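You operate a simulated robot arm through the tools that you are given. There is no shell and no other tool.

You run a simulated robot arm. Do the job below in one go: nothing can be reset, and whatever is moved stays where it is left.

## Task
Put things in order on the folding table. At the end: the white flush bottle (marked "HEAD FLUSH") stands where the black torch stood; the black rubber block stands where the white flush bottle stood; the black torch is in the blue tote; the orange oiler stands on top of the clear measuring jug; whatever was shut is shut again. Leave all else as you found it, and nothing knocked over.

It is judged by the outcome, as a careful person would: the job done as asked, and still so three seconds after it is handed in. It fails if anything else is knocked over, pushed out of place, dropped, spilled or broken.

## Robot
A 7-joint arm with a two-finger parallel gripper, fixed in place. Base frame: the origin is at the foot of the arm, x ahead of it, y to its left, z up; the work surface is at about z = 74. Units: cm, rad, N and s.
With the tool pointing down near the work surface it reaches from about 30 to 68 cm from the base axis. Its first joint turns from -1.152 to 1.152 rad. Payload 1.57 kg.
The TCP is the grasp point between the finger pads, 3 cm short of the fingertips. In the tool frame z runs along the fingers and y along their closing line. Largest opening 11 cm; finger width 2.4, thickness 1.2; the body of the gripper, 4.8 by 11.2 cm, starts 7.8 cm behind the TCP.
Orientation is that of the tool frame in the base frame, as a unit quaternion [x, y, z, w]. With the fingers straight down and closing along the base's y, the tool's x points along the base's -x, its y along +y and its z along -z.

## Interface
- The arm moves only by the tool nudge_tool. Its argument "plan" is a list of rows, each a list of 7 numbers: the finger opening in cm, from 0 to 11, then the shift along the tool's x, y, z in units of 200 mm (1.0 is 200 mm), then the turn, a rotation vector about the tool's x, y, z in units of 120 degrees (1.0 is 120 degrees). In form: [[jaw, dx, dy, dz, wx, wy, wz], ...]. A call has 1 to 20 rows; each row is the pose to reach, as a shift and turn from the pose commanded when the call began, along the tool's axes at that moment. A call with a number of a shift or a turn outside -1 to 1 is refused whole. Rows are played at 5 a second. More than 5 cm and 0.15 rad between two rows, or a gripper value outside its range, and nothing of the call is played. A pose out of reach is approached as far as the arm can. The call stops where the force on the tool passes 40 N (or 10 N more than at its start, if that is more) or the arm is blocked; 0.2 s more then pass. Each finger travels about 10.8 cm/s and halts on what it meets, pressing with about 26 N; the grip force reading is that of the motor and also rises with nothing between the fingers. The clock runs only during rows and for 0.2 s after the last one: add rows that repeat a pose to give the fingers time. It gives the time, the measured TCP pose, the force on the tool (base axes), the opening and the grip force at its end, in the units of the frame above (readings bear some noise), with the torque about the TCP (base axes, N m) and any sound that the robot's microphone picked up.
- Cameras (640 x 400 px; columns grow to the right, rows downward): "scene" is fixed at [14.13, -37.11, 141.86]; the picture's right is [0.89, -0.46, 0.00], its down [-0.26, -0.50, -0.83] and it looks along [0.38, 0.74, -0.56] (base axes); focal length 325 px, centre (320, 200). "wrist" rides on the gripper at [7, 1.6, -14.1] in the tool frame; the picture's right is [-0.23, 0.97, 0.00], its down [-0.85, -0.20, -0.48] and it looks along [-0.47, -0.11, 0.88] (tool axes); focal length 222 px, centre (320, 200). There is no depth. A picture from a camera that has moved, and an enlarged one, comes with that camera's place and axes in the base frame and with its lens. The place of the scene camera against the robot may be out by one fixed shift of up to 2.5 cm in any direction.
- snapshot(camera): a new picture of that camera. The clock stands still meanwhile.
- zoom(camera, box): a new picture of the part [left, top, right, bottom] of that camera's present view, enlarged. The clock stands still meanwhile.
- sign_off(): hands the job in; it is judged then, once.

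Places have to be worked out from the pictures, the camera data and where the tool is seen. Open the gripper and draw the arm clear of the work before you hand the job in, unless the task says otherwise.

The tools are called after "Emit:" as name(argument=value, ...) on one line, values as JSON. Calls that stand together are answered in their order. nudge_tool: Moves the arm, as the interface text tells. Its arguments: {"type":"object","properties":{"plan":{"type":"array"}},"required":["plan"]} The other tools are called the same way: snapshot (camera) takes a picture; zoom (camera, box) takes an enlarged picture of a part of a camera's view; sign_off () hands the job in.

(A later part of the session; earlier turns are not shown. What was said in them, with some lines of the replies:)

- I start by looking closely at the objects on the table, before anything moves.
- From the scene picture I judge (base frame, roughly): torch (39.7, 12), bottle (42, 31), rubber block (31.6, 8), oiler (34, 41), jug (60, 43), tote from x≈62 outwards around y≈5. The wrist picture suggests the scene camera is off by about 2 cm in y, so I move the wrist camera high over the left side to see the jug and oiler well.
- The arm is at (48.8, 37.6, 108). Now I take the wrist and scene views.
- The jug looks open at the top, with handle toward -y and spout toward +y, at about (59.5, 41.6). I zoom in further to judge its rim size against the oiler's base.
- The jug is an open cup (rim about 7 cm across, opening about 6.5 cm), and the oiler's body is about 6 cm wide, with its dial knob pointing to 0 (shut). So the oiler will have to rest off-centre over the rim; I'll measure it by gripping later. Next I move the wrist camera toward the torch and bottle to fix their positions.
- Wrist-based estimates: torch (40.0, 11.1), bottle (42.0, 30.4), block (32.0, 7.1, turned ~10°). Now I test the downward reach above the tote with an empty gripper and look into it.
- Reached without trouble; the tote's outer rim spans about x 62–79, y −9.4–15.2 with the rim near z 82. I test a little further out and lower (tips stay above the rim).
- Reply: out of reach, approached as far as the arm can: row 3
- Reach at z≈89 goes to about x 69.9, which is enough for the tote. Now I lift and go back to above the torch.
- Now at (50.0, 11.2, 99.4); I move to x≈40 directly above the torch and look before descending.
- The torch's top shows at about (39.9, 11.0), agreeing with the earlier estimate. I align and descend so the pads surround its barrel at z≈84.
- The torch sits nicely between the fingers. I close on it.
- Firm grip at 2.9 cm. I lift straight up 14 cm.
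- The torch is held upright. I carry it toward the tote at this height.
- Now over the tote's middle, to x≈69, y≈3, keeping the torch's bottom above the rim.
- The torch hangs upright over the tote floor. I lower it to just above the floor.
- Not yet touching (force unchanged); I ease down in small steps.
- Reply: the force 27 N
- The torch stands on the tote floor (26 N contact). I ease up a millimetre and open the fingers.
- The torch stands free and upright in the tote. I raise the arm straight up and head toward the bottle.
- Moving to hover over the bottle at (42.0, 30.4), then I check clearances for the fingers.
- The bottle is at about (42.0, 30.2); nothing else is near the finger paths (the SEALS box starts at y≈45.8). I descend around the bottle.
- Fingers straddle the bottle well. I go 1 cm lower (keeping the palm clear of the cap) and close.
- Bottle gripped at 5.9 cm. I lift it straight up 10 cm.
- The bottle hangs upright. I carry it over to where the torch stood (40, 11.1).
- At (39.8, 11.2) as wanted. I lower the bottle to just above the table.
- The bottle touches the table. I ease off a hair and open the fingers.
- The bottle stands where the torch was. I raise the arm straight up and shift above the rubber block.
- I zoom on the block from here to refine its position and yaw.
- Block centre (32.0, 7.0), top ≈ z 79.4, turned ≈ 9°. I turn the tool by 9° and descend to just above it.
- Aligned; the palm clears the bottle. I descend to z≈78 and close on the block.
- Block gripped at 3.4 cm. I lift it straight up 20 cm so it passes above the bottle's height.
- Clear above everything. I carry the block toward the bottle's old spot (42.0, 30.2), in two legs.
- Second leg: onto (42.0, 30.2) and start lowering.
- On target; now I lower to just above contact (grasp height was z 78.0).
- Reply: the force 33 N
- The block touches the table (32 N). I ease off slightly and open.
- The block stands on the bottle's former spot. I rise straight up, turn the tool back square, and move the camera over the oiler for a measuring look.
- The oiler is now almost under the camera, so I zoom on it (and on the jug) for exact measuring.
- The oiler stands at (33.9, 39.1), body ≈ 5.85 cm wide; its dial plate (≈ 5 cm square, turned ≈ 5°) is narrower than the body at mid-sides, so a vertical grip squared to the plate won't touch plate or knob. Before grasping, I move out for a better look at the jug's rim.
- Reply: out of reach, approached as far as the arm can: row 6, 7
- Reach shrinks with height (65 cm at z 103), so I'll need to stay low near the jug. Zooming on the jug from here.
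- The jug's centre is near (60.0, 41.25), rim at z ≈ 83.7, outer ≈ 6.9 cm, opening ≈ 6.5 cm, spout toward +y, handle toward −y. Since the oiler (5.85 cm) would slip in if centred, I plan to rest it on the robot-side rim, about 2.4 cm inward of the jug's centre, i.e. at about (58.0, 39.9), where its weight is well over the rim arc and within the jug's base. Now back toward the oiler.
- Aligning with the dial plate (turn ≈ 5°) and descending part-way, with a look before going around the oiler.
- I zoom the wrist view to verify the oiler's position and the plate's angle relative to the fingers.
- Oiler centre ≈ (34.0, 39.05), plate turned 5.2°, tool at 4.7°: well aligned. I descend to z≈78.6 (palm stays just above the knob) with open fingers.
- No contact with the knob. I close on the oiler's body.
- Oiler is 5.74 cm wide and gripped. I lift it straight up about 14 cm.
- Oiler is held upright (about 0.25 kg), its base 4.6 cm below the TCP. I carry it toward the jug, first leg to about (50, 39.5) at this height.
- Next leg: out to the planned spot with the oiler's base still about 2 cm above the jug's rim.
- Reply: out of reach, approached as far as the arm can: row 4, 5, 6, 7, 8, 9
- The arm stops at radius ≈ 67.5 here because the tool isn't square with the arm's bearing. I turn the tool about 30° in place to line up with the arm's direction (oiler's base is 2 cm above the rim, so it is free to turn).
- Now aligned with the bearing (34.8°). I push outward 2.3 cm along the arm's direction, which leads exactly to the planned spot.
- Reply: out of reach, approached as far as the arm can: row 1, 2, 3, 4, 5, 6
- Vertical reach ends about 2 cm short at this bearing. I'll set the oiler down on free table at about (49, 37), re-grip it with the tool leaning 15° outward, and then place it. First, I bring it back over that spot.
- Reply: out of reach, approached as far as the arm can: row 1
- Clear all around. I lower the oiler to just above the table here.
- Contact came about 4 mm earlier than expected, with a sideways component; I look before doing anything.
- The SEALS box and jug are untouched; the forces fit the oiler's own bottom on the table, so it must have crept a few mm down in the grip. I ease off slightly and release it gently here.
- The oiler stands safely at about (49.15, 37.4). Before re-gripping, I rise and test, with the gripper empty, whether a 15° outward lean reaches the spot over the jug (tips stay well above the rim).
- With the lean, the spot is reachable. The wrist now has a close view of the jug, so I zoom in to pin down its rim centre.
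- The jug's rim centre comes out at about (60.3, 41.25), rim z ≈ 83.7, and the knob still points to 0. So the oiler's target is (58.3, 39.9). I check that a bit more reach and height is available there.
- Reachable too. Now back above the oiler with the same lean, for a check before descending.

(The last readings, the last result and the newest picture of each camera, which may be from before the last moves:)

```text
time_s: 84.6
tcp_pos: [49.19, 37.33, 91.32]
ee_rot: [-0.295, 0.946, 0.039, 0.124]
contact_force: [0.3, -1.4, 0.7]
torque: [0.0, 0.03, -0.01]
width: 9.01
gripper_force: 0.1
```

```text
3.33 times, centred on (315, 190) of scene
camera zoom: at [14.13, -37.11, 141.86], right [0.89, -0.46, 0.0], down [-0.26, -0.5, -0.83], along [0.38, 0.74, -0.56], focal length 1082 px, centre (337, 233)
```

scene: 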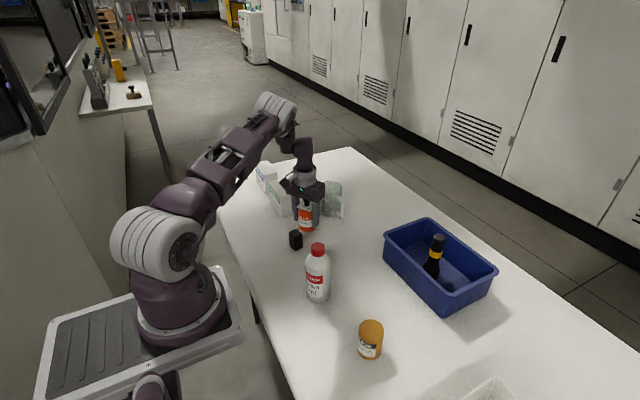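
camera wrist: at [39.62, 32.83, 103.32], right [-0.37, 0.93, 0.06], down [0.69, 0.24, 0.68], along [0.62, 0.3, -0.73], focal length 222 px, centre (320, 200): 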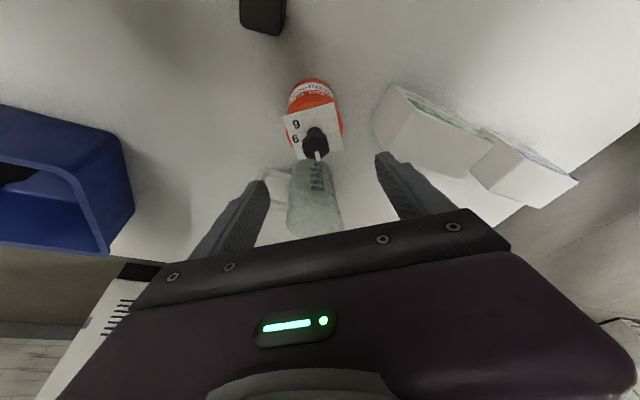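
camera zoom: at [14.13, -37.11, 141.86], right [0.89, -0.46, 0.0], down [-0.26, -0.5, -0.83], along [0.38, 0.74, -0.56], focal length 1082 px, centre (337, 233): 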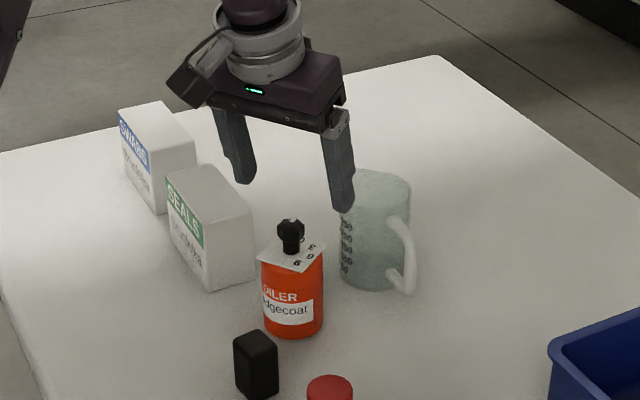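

The oiler's centre is (49.15, 37.45), right under the TCP path, and its plate is aligned within 1°. I descend vertically with the lean to z≈79.

Emit:
nudge_tool(plan=[[9, 0.025, 0.003, 0.093, 0, 0, 0], [9, 0.055, 0.005, 0.205, 0, 0, 0], [9, 0.085, 0.005, 0.317, 0, 0, 0], [9, 0.115, 0.005, 0.43, 0, 0, 0], [9, 0.14, 0.005, 0.523, 0, 0, 0], [9, 0.153, 0.005, 0.571, 0, 0, 0], [9, 0.158, 0.005, 0.59, 0, 0, 0], [9, 0.158, 0.005, 0.59, 0, 0, 0]])

Emit:
snapshot(camera="wrist")

Emit:
zoom(camera="scene", box=[270, 160, 350, 240])

```text
time_s: 86.4
tcp_pos: [48.93, 37.5, 79.2]
ee_rot: [-0.296, 0.946, 0.039, 0.123]
contact_force: [0.0, 0.3, 0.4]
torque: [0.0, 0.02, -0.02]
width: 9.01
gripper_force: 0.1
```

```text
taken
camera wrist: at [39.53, 32.93, 91.15], right [-0.37, 0.93, 0.06], down [0.69, 0.24, 0.68], along [0.62, 0.3, -0.73], focal length 222 px, centre (320, 200)
```

wrist: 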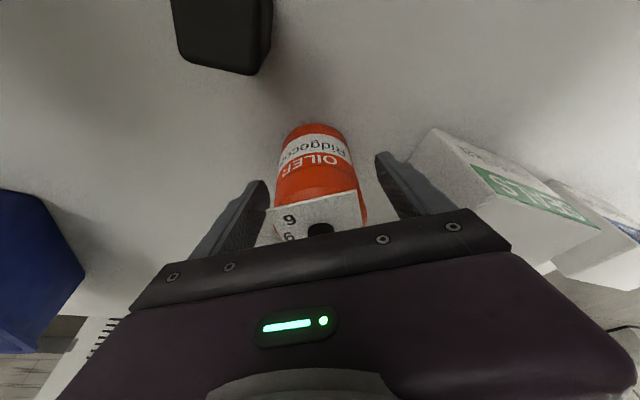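

```text
5.00 times, centred on (310, 200) of scene
camera zoom: at [14.13, -37.11, 141.86], right [0.89, -0.46, 0.0], down [-0.26, -0.5, -0.83], along [0.38, 0.74, -0.56], focal length 1623 px, centre (370, 200)
```

zoom: 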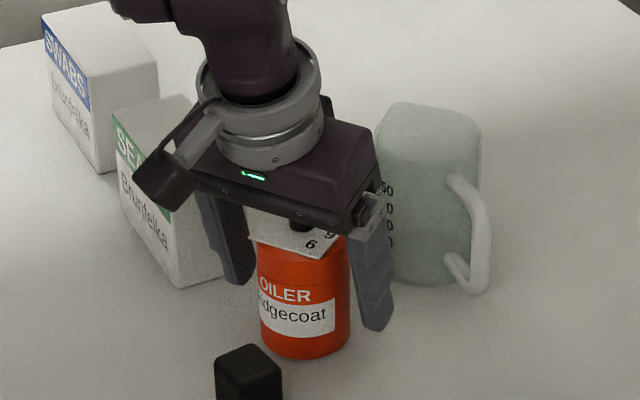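

Well placed. I close on the oiler.

Emit:
nudge_tool(plan=[[7.5, 0, 0, 0, 0, 0, 0], [6.3, 0, 0, 0, 0, 0, 0], [5, 0, 0, 0, 0, 0, 0], [5, 0, 0, 0, 0, 0, 0], [5, 0, 0, 0, 0, 0, 0]])

```text
time_s: 87.6
tcp_pos: [49.02, 37.48, 79.19]
ee_rot: [-0.295, 0.947, 0.039, 0.124]
contact_force: [0.6, -0.5, -0.6]
torque: [0.07, 0.03, -0.04]
width: 5.72
gripper_force: 26.0
```

Gripped at 5.72 cm. I lift and carry it directly to the hover spot over the jug, base about 2.5 cm above the rim.

Emit:
nudge_tool(plan=[[5, -0.0127, 0, -0.0475, 0, 0, 0], [5, -0.035, 0, -0.1307, 0, 0, 0], [5, -0.0636, 0, -0.2376, 0, 0, 0], [5, -0.0954, 0, -0.3564, 0, 0, 0], [5, -0.1272, 0, -0.4752, 0, 0, 0], [5, -0.164, -0.0048, -0.5608, 0, 0, 0], [5, -0.215, -0.0209, -0.579, 0, 0, 0], [5, -0.2838, -0.0465, -0.5606, 0, 0, 0], [5, -0.3613, -0.0754, -0.5398, 0, 0, 0], [5, -0.4388, -0.1043, -0.5191, 0, 0, 0], [5, -0.512, -0.1315, -0.4995, 0, 0, 0], [5, -0.568, -0.1524, -0.4845, 0, 0, 0], [5, -0.5895, -0.1604, -0.4787, 0, 0, 0], [5, -0.5895, -0.1604, -0.4787, 0, 0, 0]])

Emit:
snapshot(camera="wrist")

Emit:
zoom(camera="scene", box=[290, 140, 370, 220])

```text
time_s: 90.6
tcp_pos: [58.09, 39.91, 91.54]
ee_rot: [-0.297, 0.946, 0.039, 0.125]
contact_force: [0.0, -0.5, -2.9]
torque: [0.01, 0.02, -0.02]
width: 5.71
gripper_force: 25.6
```

```text
taken
camera wrist: at [48.64, 35.45, 103.47], right [-0.37, 0.93, 0.06], down [0.69, 0.24, 0.68], along [0.62, 0.3, -0.73], focal length 222 px, centre (320, 200)
```

wrist: 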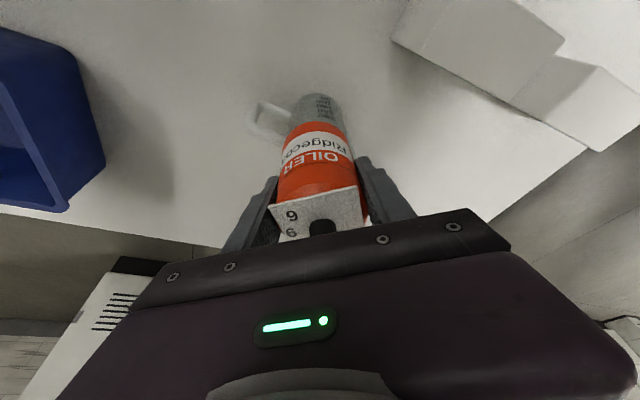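

```text
5.00 times, centred on (330, 180) of scene
camera zoom: at [14.13, -37.1, 141.86], right [0.89, -0.46, 0.0], down [-0.26, -0.5, -0.83], along [0.38, 0.74, -0.56], focal length 1623 px, centre (270, 300)
```

zoom: 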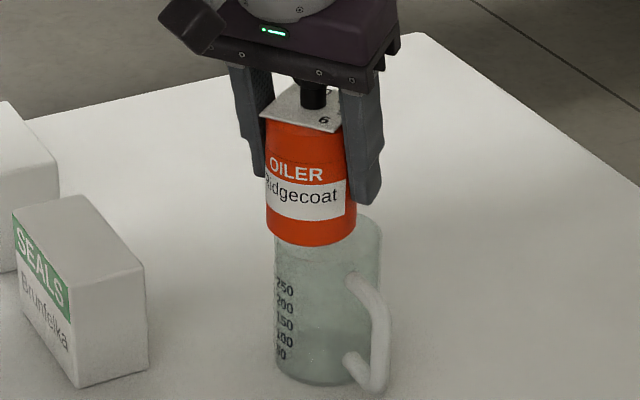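

The oiler hovers over the robot-side rim; the scene view gives an offset from the jug's centre of about 2.4–2.6 cm as planned. I lower 2 cm, stopping just above the rim.

Emit:
nudge_tool(plan=[[5, 0.008, 0, 0.03, 0, 0, 0], [5, 0.018, 0, 0.067, 0, 0, 0], [5, 0.024, 0, 0.09, 0, 0, 0], [5, 0.0255, 0, 0.095, 0, 0, 0]])

Emit:
zoom(camera="scene", box=[300, 150, 364, 214])

Emit:
zoom(camera="wrist", box=[230, 80, 390, 200])

```text
time_s: 91.6
tcp_pos: [58.15, 39.94, 89.6]
ee_rot: [-0.296, 0.946, 0.039, 0.125]
contact_force: [-2.5, -1.1, 5.6]
torque: [-0.08, 0.04, -0.02]
width: 5.74
gripper_force: 26.4
```

```text
6.25 times, centred on (332, 182) of scene
camera zoom: at [14.11, -37.12, 141.86], right [0.89, -0.46, 0.0], down [-0.26, -0.5, -0.83], along [0.38, 0.74, -0.56], focal length 2028 px, centre (245, 312)
```

zoom: 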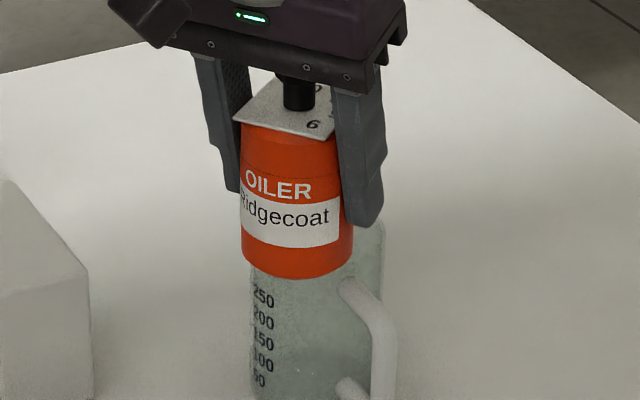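

```text
3.33 times, centred on (310, 140) of wrist
camera zoom: at [48.66, 35.42, 101.48], right [-0.37, 0.93, 0.06], down [0.69, 0.24, 0.68], along [0.62, 0.3, -0.73], focal length 740 px, centre (353, 400)
```

zoom: 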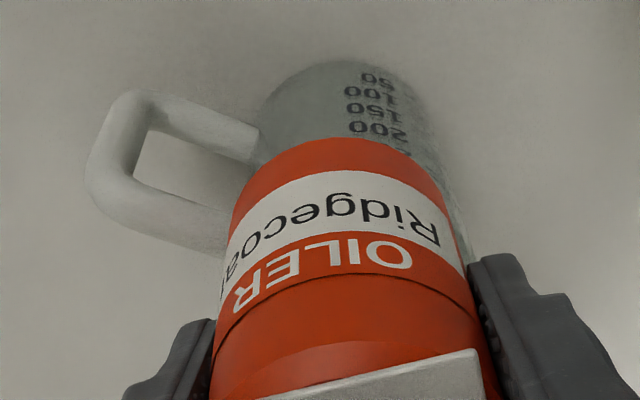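

The oiler has touched the rim (about 8 N), and torque plus the wrist view put its offset at about 2.4 cm, exactly as intended; it looks upright. I open the fingers slowly.

Emit:
nudge_tool(plan=[[5.6, 0, 0, 0, 0, 0, 0], [5.85, 0, 0, 0, 0, 0, 0], [6.1, 0, 0, 0, 0, 0, 0], [6.4, 0, 0, 0, 0, 0, 0], [6.8, 0, 0, 0, 0, 0, 0], [6.8, 0, 0, 0, 0, 0, 0]])

Emit:
zoom(camera="scene", box=[300, 150, 364, 214])

Emit:
zoom(camera="wrist", box=[230, 80, 390, 200])

```text
time_s: 93.0
tcp_pos: [58.13, 40.03, 89.34]
ee_rot: [-0.296, 0.946, 0.039, 0.125]
contact_force: [0.3, -0.1, -0.2]
torque: [0.01, 0.01, 0.02]
width: 6.82
gripper_force: 0.0
```

```text
6.25 times, centred on (332, 182) of scene
camera zoom: at [14.13, -37.11, 141.86], right [0.89, -0.46, 0.0], down [-0.26, -0.5, -0.83], along [0.38, 0.74, -0.56], focal length 2028 px, centre (245, 312)
```

zoom: 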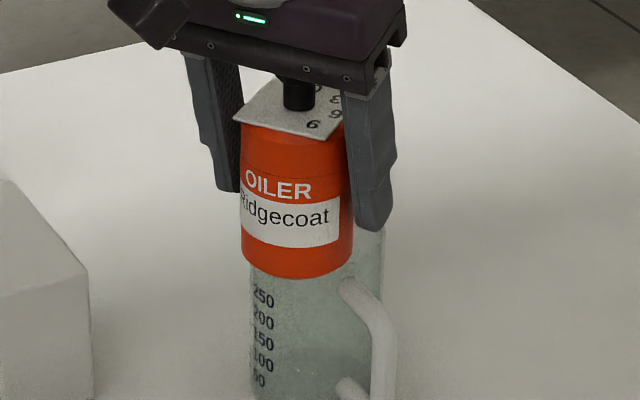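

```text
3.33 times, centred on (310, 140) of wrist
camera zoom: at [48.65, 35.42, 101.42], right [-0.37, 0.93, 0.06], down [0.69, 0.24, 0.68], along [0.62, 0.3, -0.73], focal length 740 px, centre (353, 400)
```

zoom: 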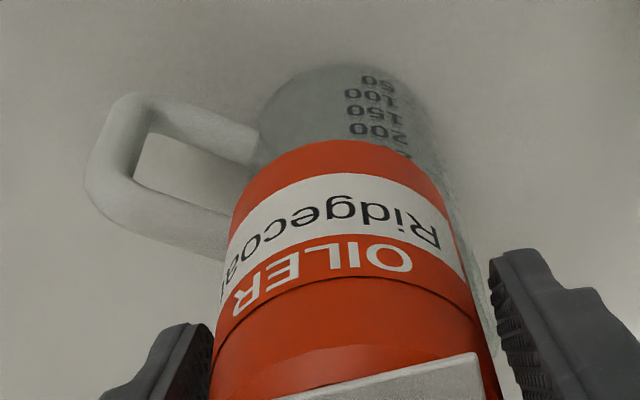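

The oiler stands on the rim by itself. I open wider and wait a moment to see that it stays.

Emit:
nudge_tool(plan=[[7.5, 0, 0, 0, 0, 0, 0], [8.2, 0, 0, 0, 0, 0, 0], [9, 0, 0, 0, 0, 0, 0], [9.5, 0, 0, 0, 0, 0, 0], [9.5, 0, 0, 0, 0, 0, 0], [9.5, 0, 0, 0, 0, 0, 0], [9.5, 0, 0, 0, 0, 0, 0]])

Emit:
snapshot(camera="wrist")

Emit:
zoom(camera="scene", box=[290, 140, 370, 220])

```text
time_s: 94.6
tcp_pos: [58.26, 39.89, 89.4]
ee_rot: [-0.297, 0.946, 0.039, 0.125]
contact_force: [0.0, -0.2, 0.5]
torque: [0.0, -0.03, 0.01]
width: 9.49
gripper_force: 0.1
```

```text
taken
camera wrist: at [48.65, 35.42, 101.42], right [-0.37, 0.93, 0.06], down [0.69, 0.24, 0.68], along [0.62, 0.3, -0.73], focal length 222 px, centre (320, 200)
```

wrist: 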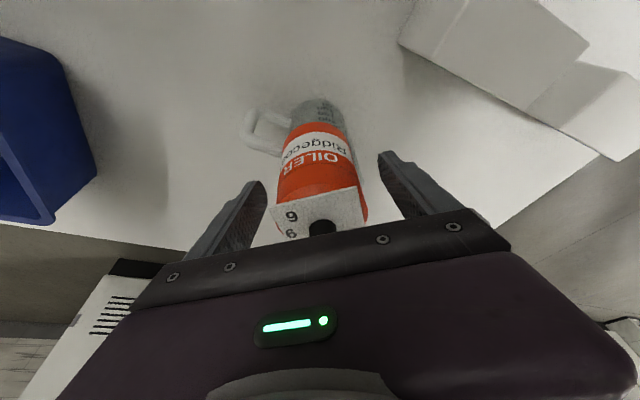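

```text
5.00 times, centred on (330, 180) of scene
camera zoom: at [14.13, -37.11, 141.86], right [0.89, -0.46, 0.0], down [-0.26, -0.5, -0.83], along [0.38, 0.74, -0.56], focal length 1623 px, centre (270, 300)
```

zoom: 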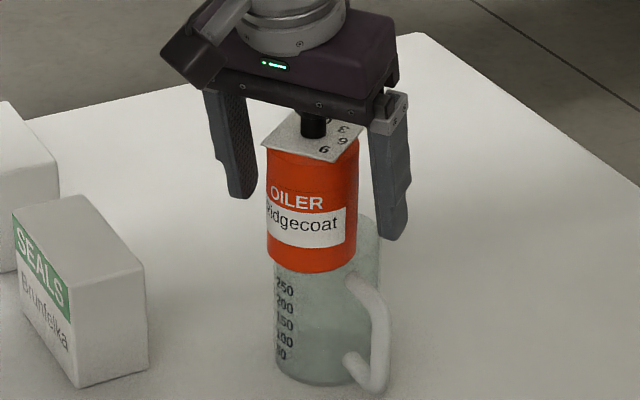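

Steady and upright, both fingers clear. I withdraw horizontally toward the robot, fingers sliding past both sides of the oiler.

Emit:
nudge_tool(plan=[[9.5, 0.02, 0, -0.0054, 0, 0, 0], [9.5, 0.06, 0, -0.016, 0, 0, 0], [9.5, 0.13, 0, -0.035, 0, 0, 0], [9.5, 0.22, 0, -0.059, 0, 0, 0], [9.5, 0.32, 0, -0.086, 0, 0, 0], [9.5, 0.42, 0, -0.113, 0, 0, 0], [9.5, 0.52, 0, -0.139, 0, 0, 0], [9.5, 0.58, 0, -0.155, 0, 0, 0], [9.5, 0.58, 0, -0.155, 0, 0, 0]])

Emit:
snapshot(camera="scene")

Emit:
snapshot(camera="wrist")

```text
time_s: 96.6
tcp_pos: [48.41, 33.02, 89.41]
ee_rot: [-0.296, 0.946, 0.039, 0.125]
contact_force: [-0.1, 0.0, 0.5]
torque: [0.01, 0.0, 0.01]
width: 9.52
gripper_force: 0.1
```

```text
taken
```

scene: 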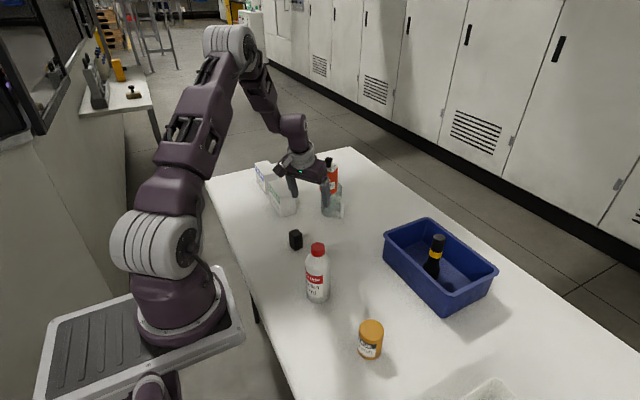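

```text
taken
camera wrist: at [38.75, 28.52, 101.35], right [-0.37, 0.93, 0.06], down [0.69, 0.24, 0.68], along [0.62, 0.3, -0.73], focal length 222 px, centre (320, 200)
```

wrist: 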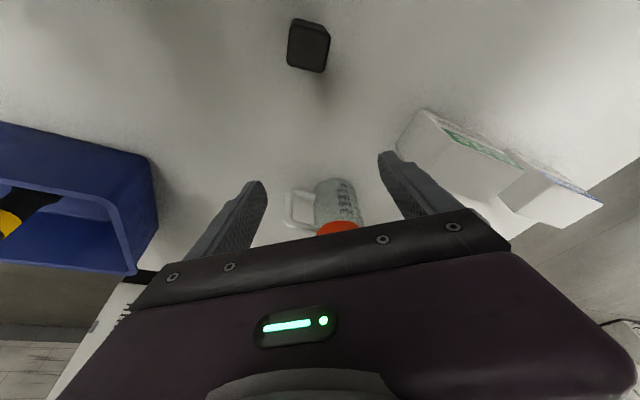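

The arm is clear of the oiler. I raise and draw the arm back well above everything.

Emit:
nudge_tool(plan=[[9.5, -0.0259, 0, -0.0966, 0, 0, 0], [9.5, -0.0366, 0, -0.249, 0, 0, 0], [9.5, 0.0051, 0.0037, -0.4414, 0, 0, 0], [9.5, 0.1058, 0.0052, -0.6494, 0, 0.03, 0], [9.5, 0.2476, 0.0087, -0.8169, 0, 0.07, 0], [9.5, 0.3779, 0.0102, -0.9139, 0, 0.11, 0], [10, 0.489, 0.014, -0.959, 0, 0.125, 0], [10, 0.489, 0.014, -0.959, 0, 0.125, 0]])

Emit:
snapshot(camera="scene")

Emit:
snapshot(camera="wrist")

Emit:
zoom(camera="scene", box=[250, 130, 380, 250])

```text
time_s: 98.4
tcp_pos: [36.22, 25.06, 105.33]
ee_rot: [-0.298, 0.954, 0.0, 0.0]
contact_force: [0.0, 0.0, 0.6]
torque: [0.0, 0.03, 0.0]
width: 10.01
gripper_force: 0.0
```

```text
taken
```

scene: 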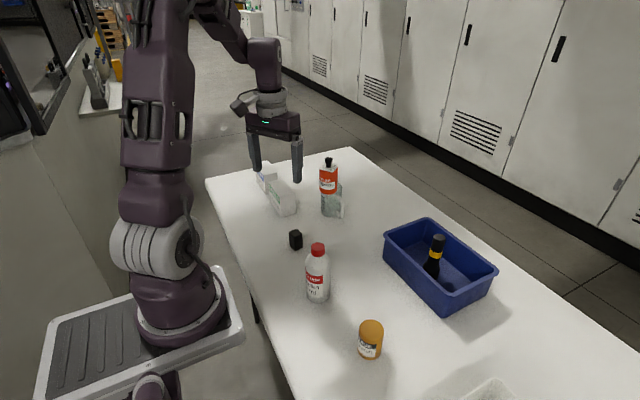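

```text
taken
camera wrist: at [29.54, 22.55, 119.67], right [-0.37, 0.93, 0.0], down [0.82, 0.32, 0.48], along [0.44, 0.18, -0.88], focal length 222 px, centre (320, 200)
```

wrist: 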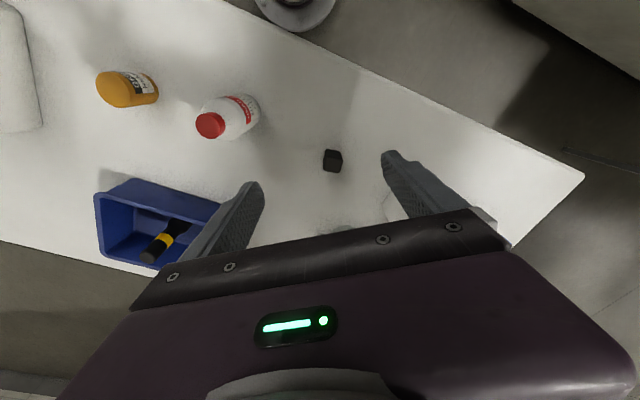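

```text
3.33 times, centred on (315, 190) of scene
camera zoom: at [14.12, -37.11, 141.86], right [0.89, -0.46, 0.0], down [-0.26, -0.5, -0.83], along [0.38, 0.74, -0.56], focal length 1082 px, centre (337, 233)
```

zoom: 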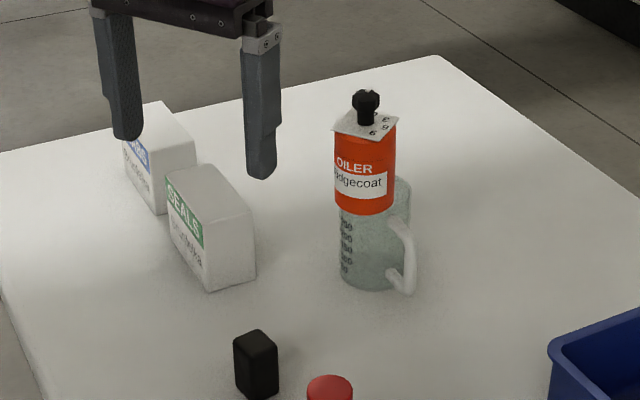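

Everything looks right. I check closely the oiler's stance, its knob, and the bottle and block positions against the originals.

Emit:
zoom(camera="scene", box=[304, 145, 364, 220])

Emit:
zoom(camera="scene", box=[260, 215, 420, 315])

Emit:
zoom(camera="scene", box=[320, 200, 512, 400])

```text
5.33 times, centred on (334, 182) of scene
camera zoom: at [14.12, -37.11, 141.86], right [0.89, -0.46, 0.0], down [-0.26, -0.5, -0.83], along [0.38, 0.74, -0.56], focal length 1731 px, centre (245, 293)
```

zoom: 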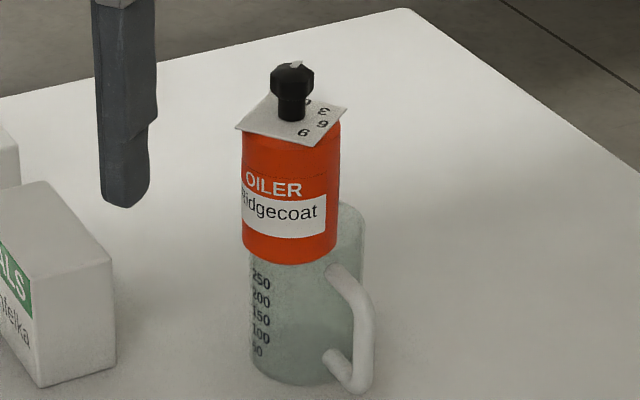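

```text
4.00 times, centred on (340, 265) of scene
camera zoom: at [14.12, -37.11, 141.86], right [0.89, -0.46, 0.0], down [-0.26, -0.5, -0.83], along [0.38, 0.74, -0.56], focal length 1298 px, centre (240, -60)
```

zoom: 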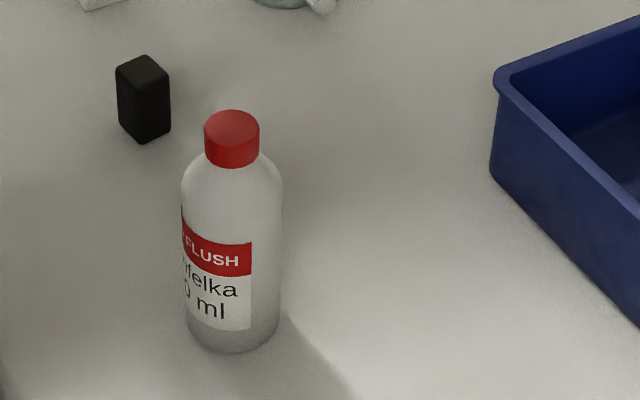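

```text
2.00 times, centred on (416, 300) of scene
camera zoom: at [14.12, -37.11, 141.86], right [0.89, -0.46, 0.0], down [-0.26, -0.5, -0.83], along [0.38, 0.74, -0.56], focal length 649 px, centre (128, 0)
```

zoom: 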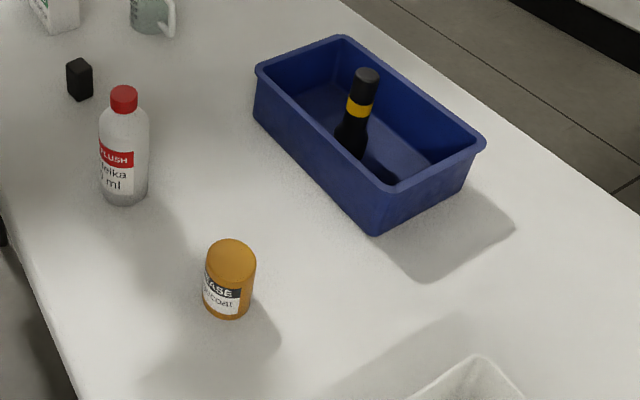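

The bottle's base matches the torch's old spot to about a pixel, and the block matches the bottle's old spot. The torch stands in the tote. The oiler has stood steady on the jug for over 5 s with its knob still at 0, and the gripper is open and clear, so I hand the job in.

Emit:
sign_off()

```text
The job is handed in.
```

The job is done and handed in. All four moves are complete, nothing was knocked over, and the arm is drawn back with the gripper open.

- **White flush bottle:** it stands where the black torch stood.
- **Black rubber block:** it stands where the flush bottle stood.
- **Black torch:** it stands upright in the blue tote.
- **Orange oiler:** it stands upright on the jug's rim, about 2.4 cm off-centre toward the robot. The jug is open at the top and wider than the oiler, so a centred oiler would have dropped in. It had stood steady for more than 5 seconds when I handed in.
- **Shut things:** the only closure I moved or gripped near was the oiler's dial knob. It pointed to 0 before I lifted it onto the jug, and I never touched it. The bottle's cap was not touched either.

The oiler first came up about 2 cm short of the jug. I set it down on free table in between and gripped it again with the tool leaning outward.
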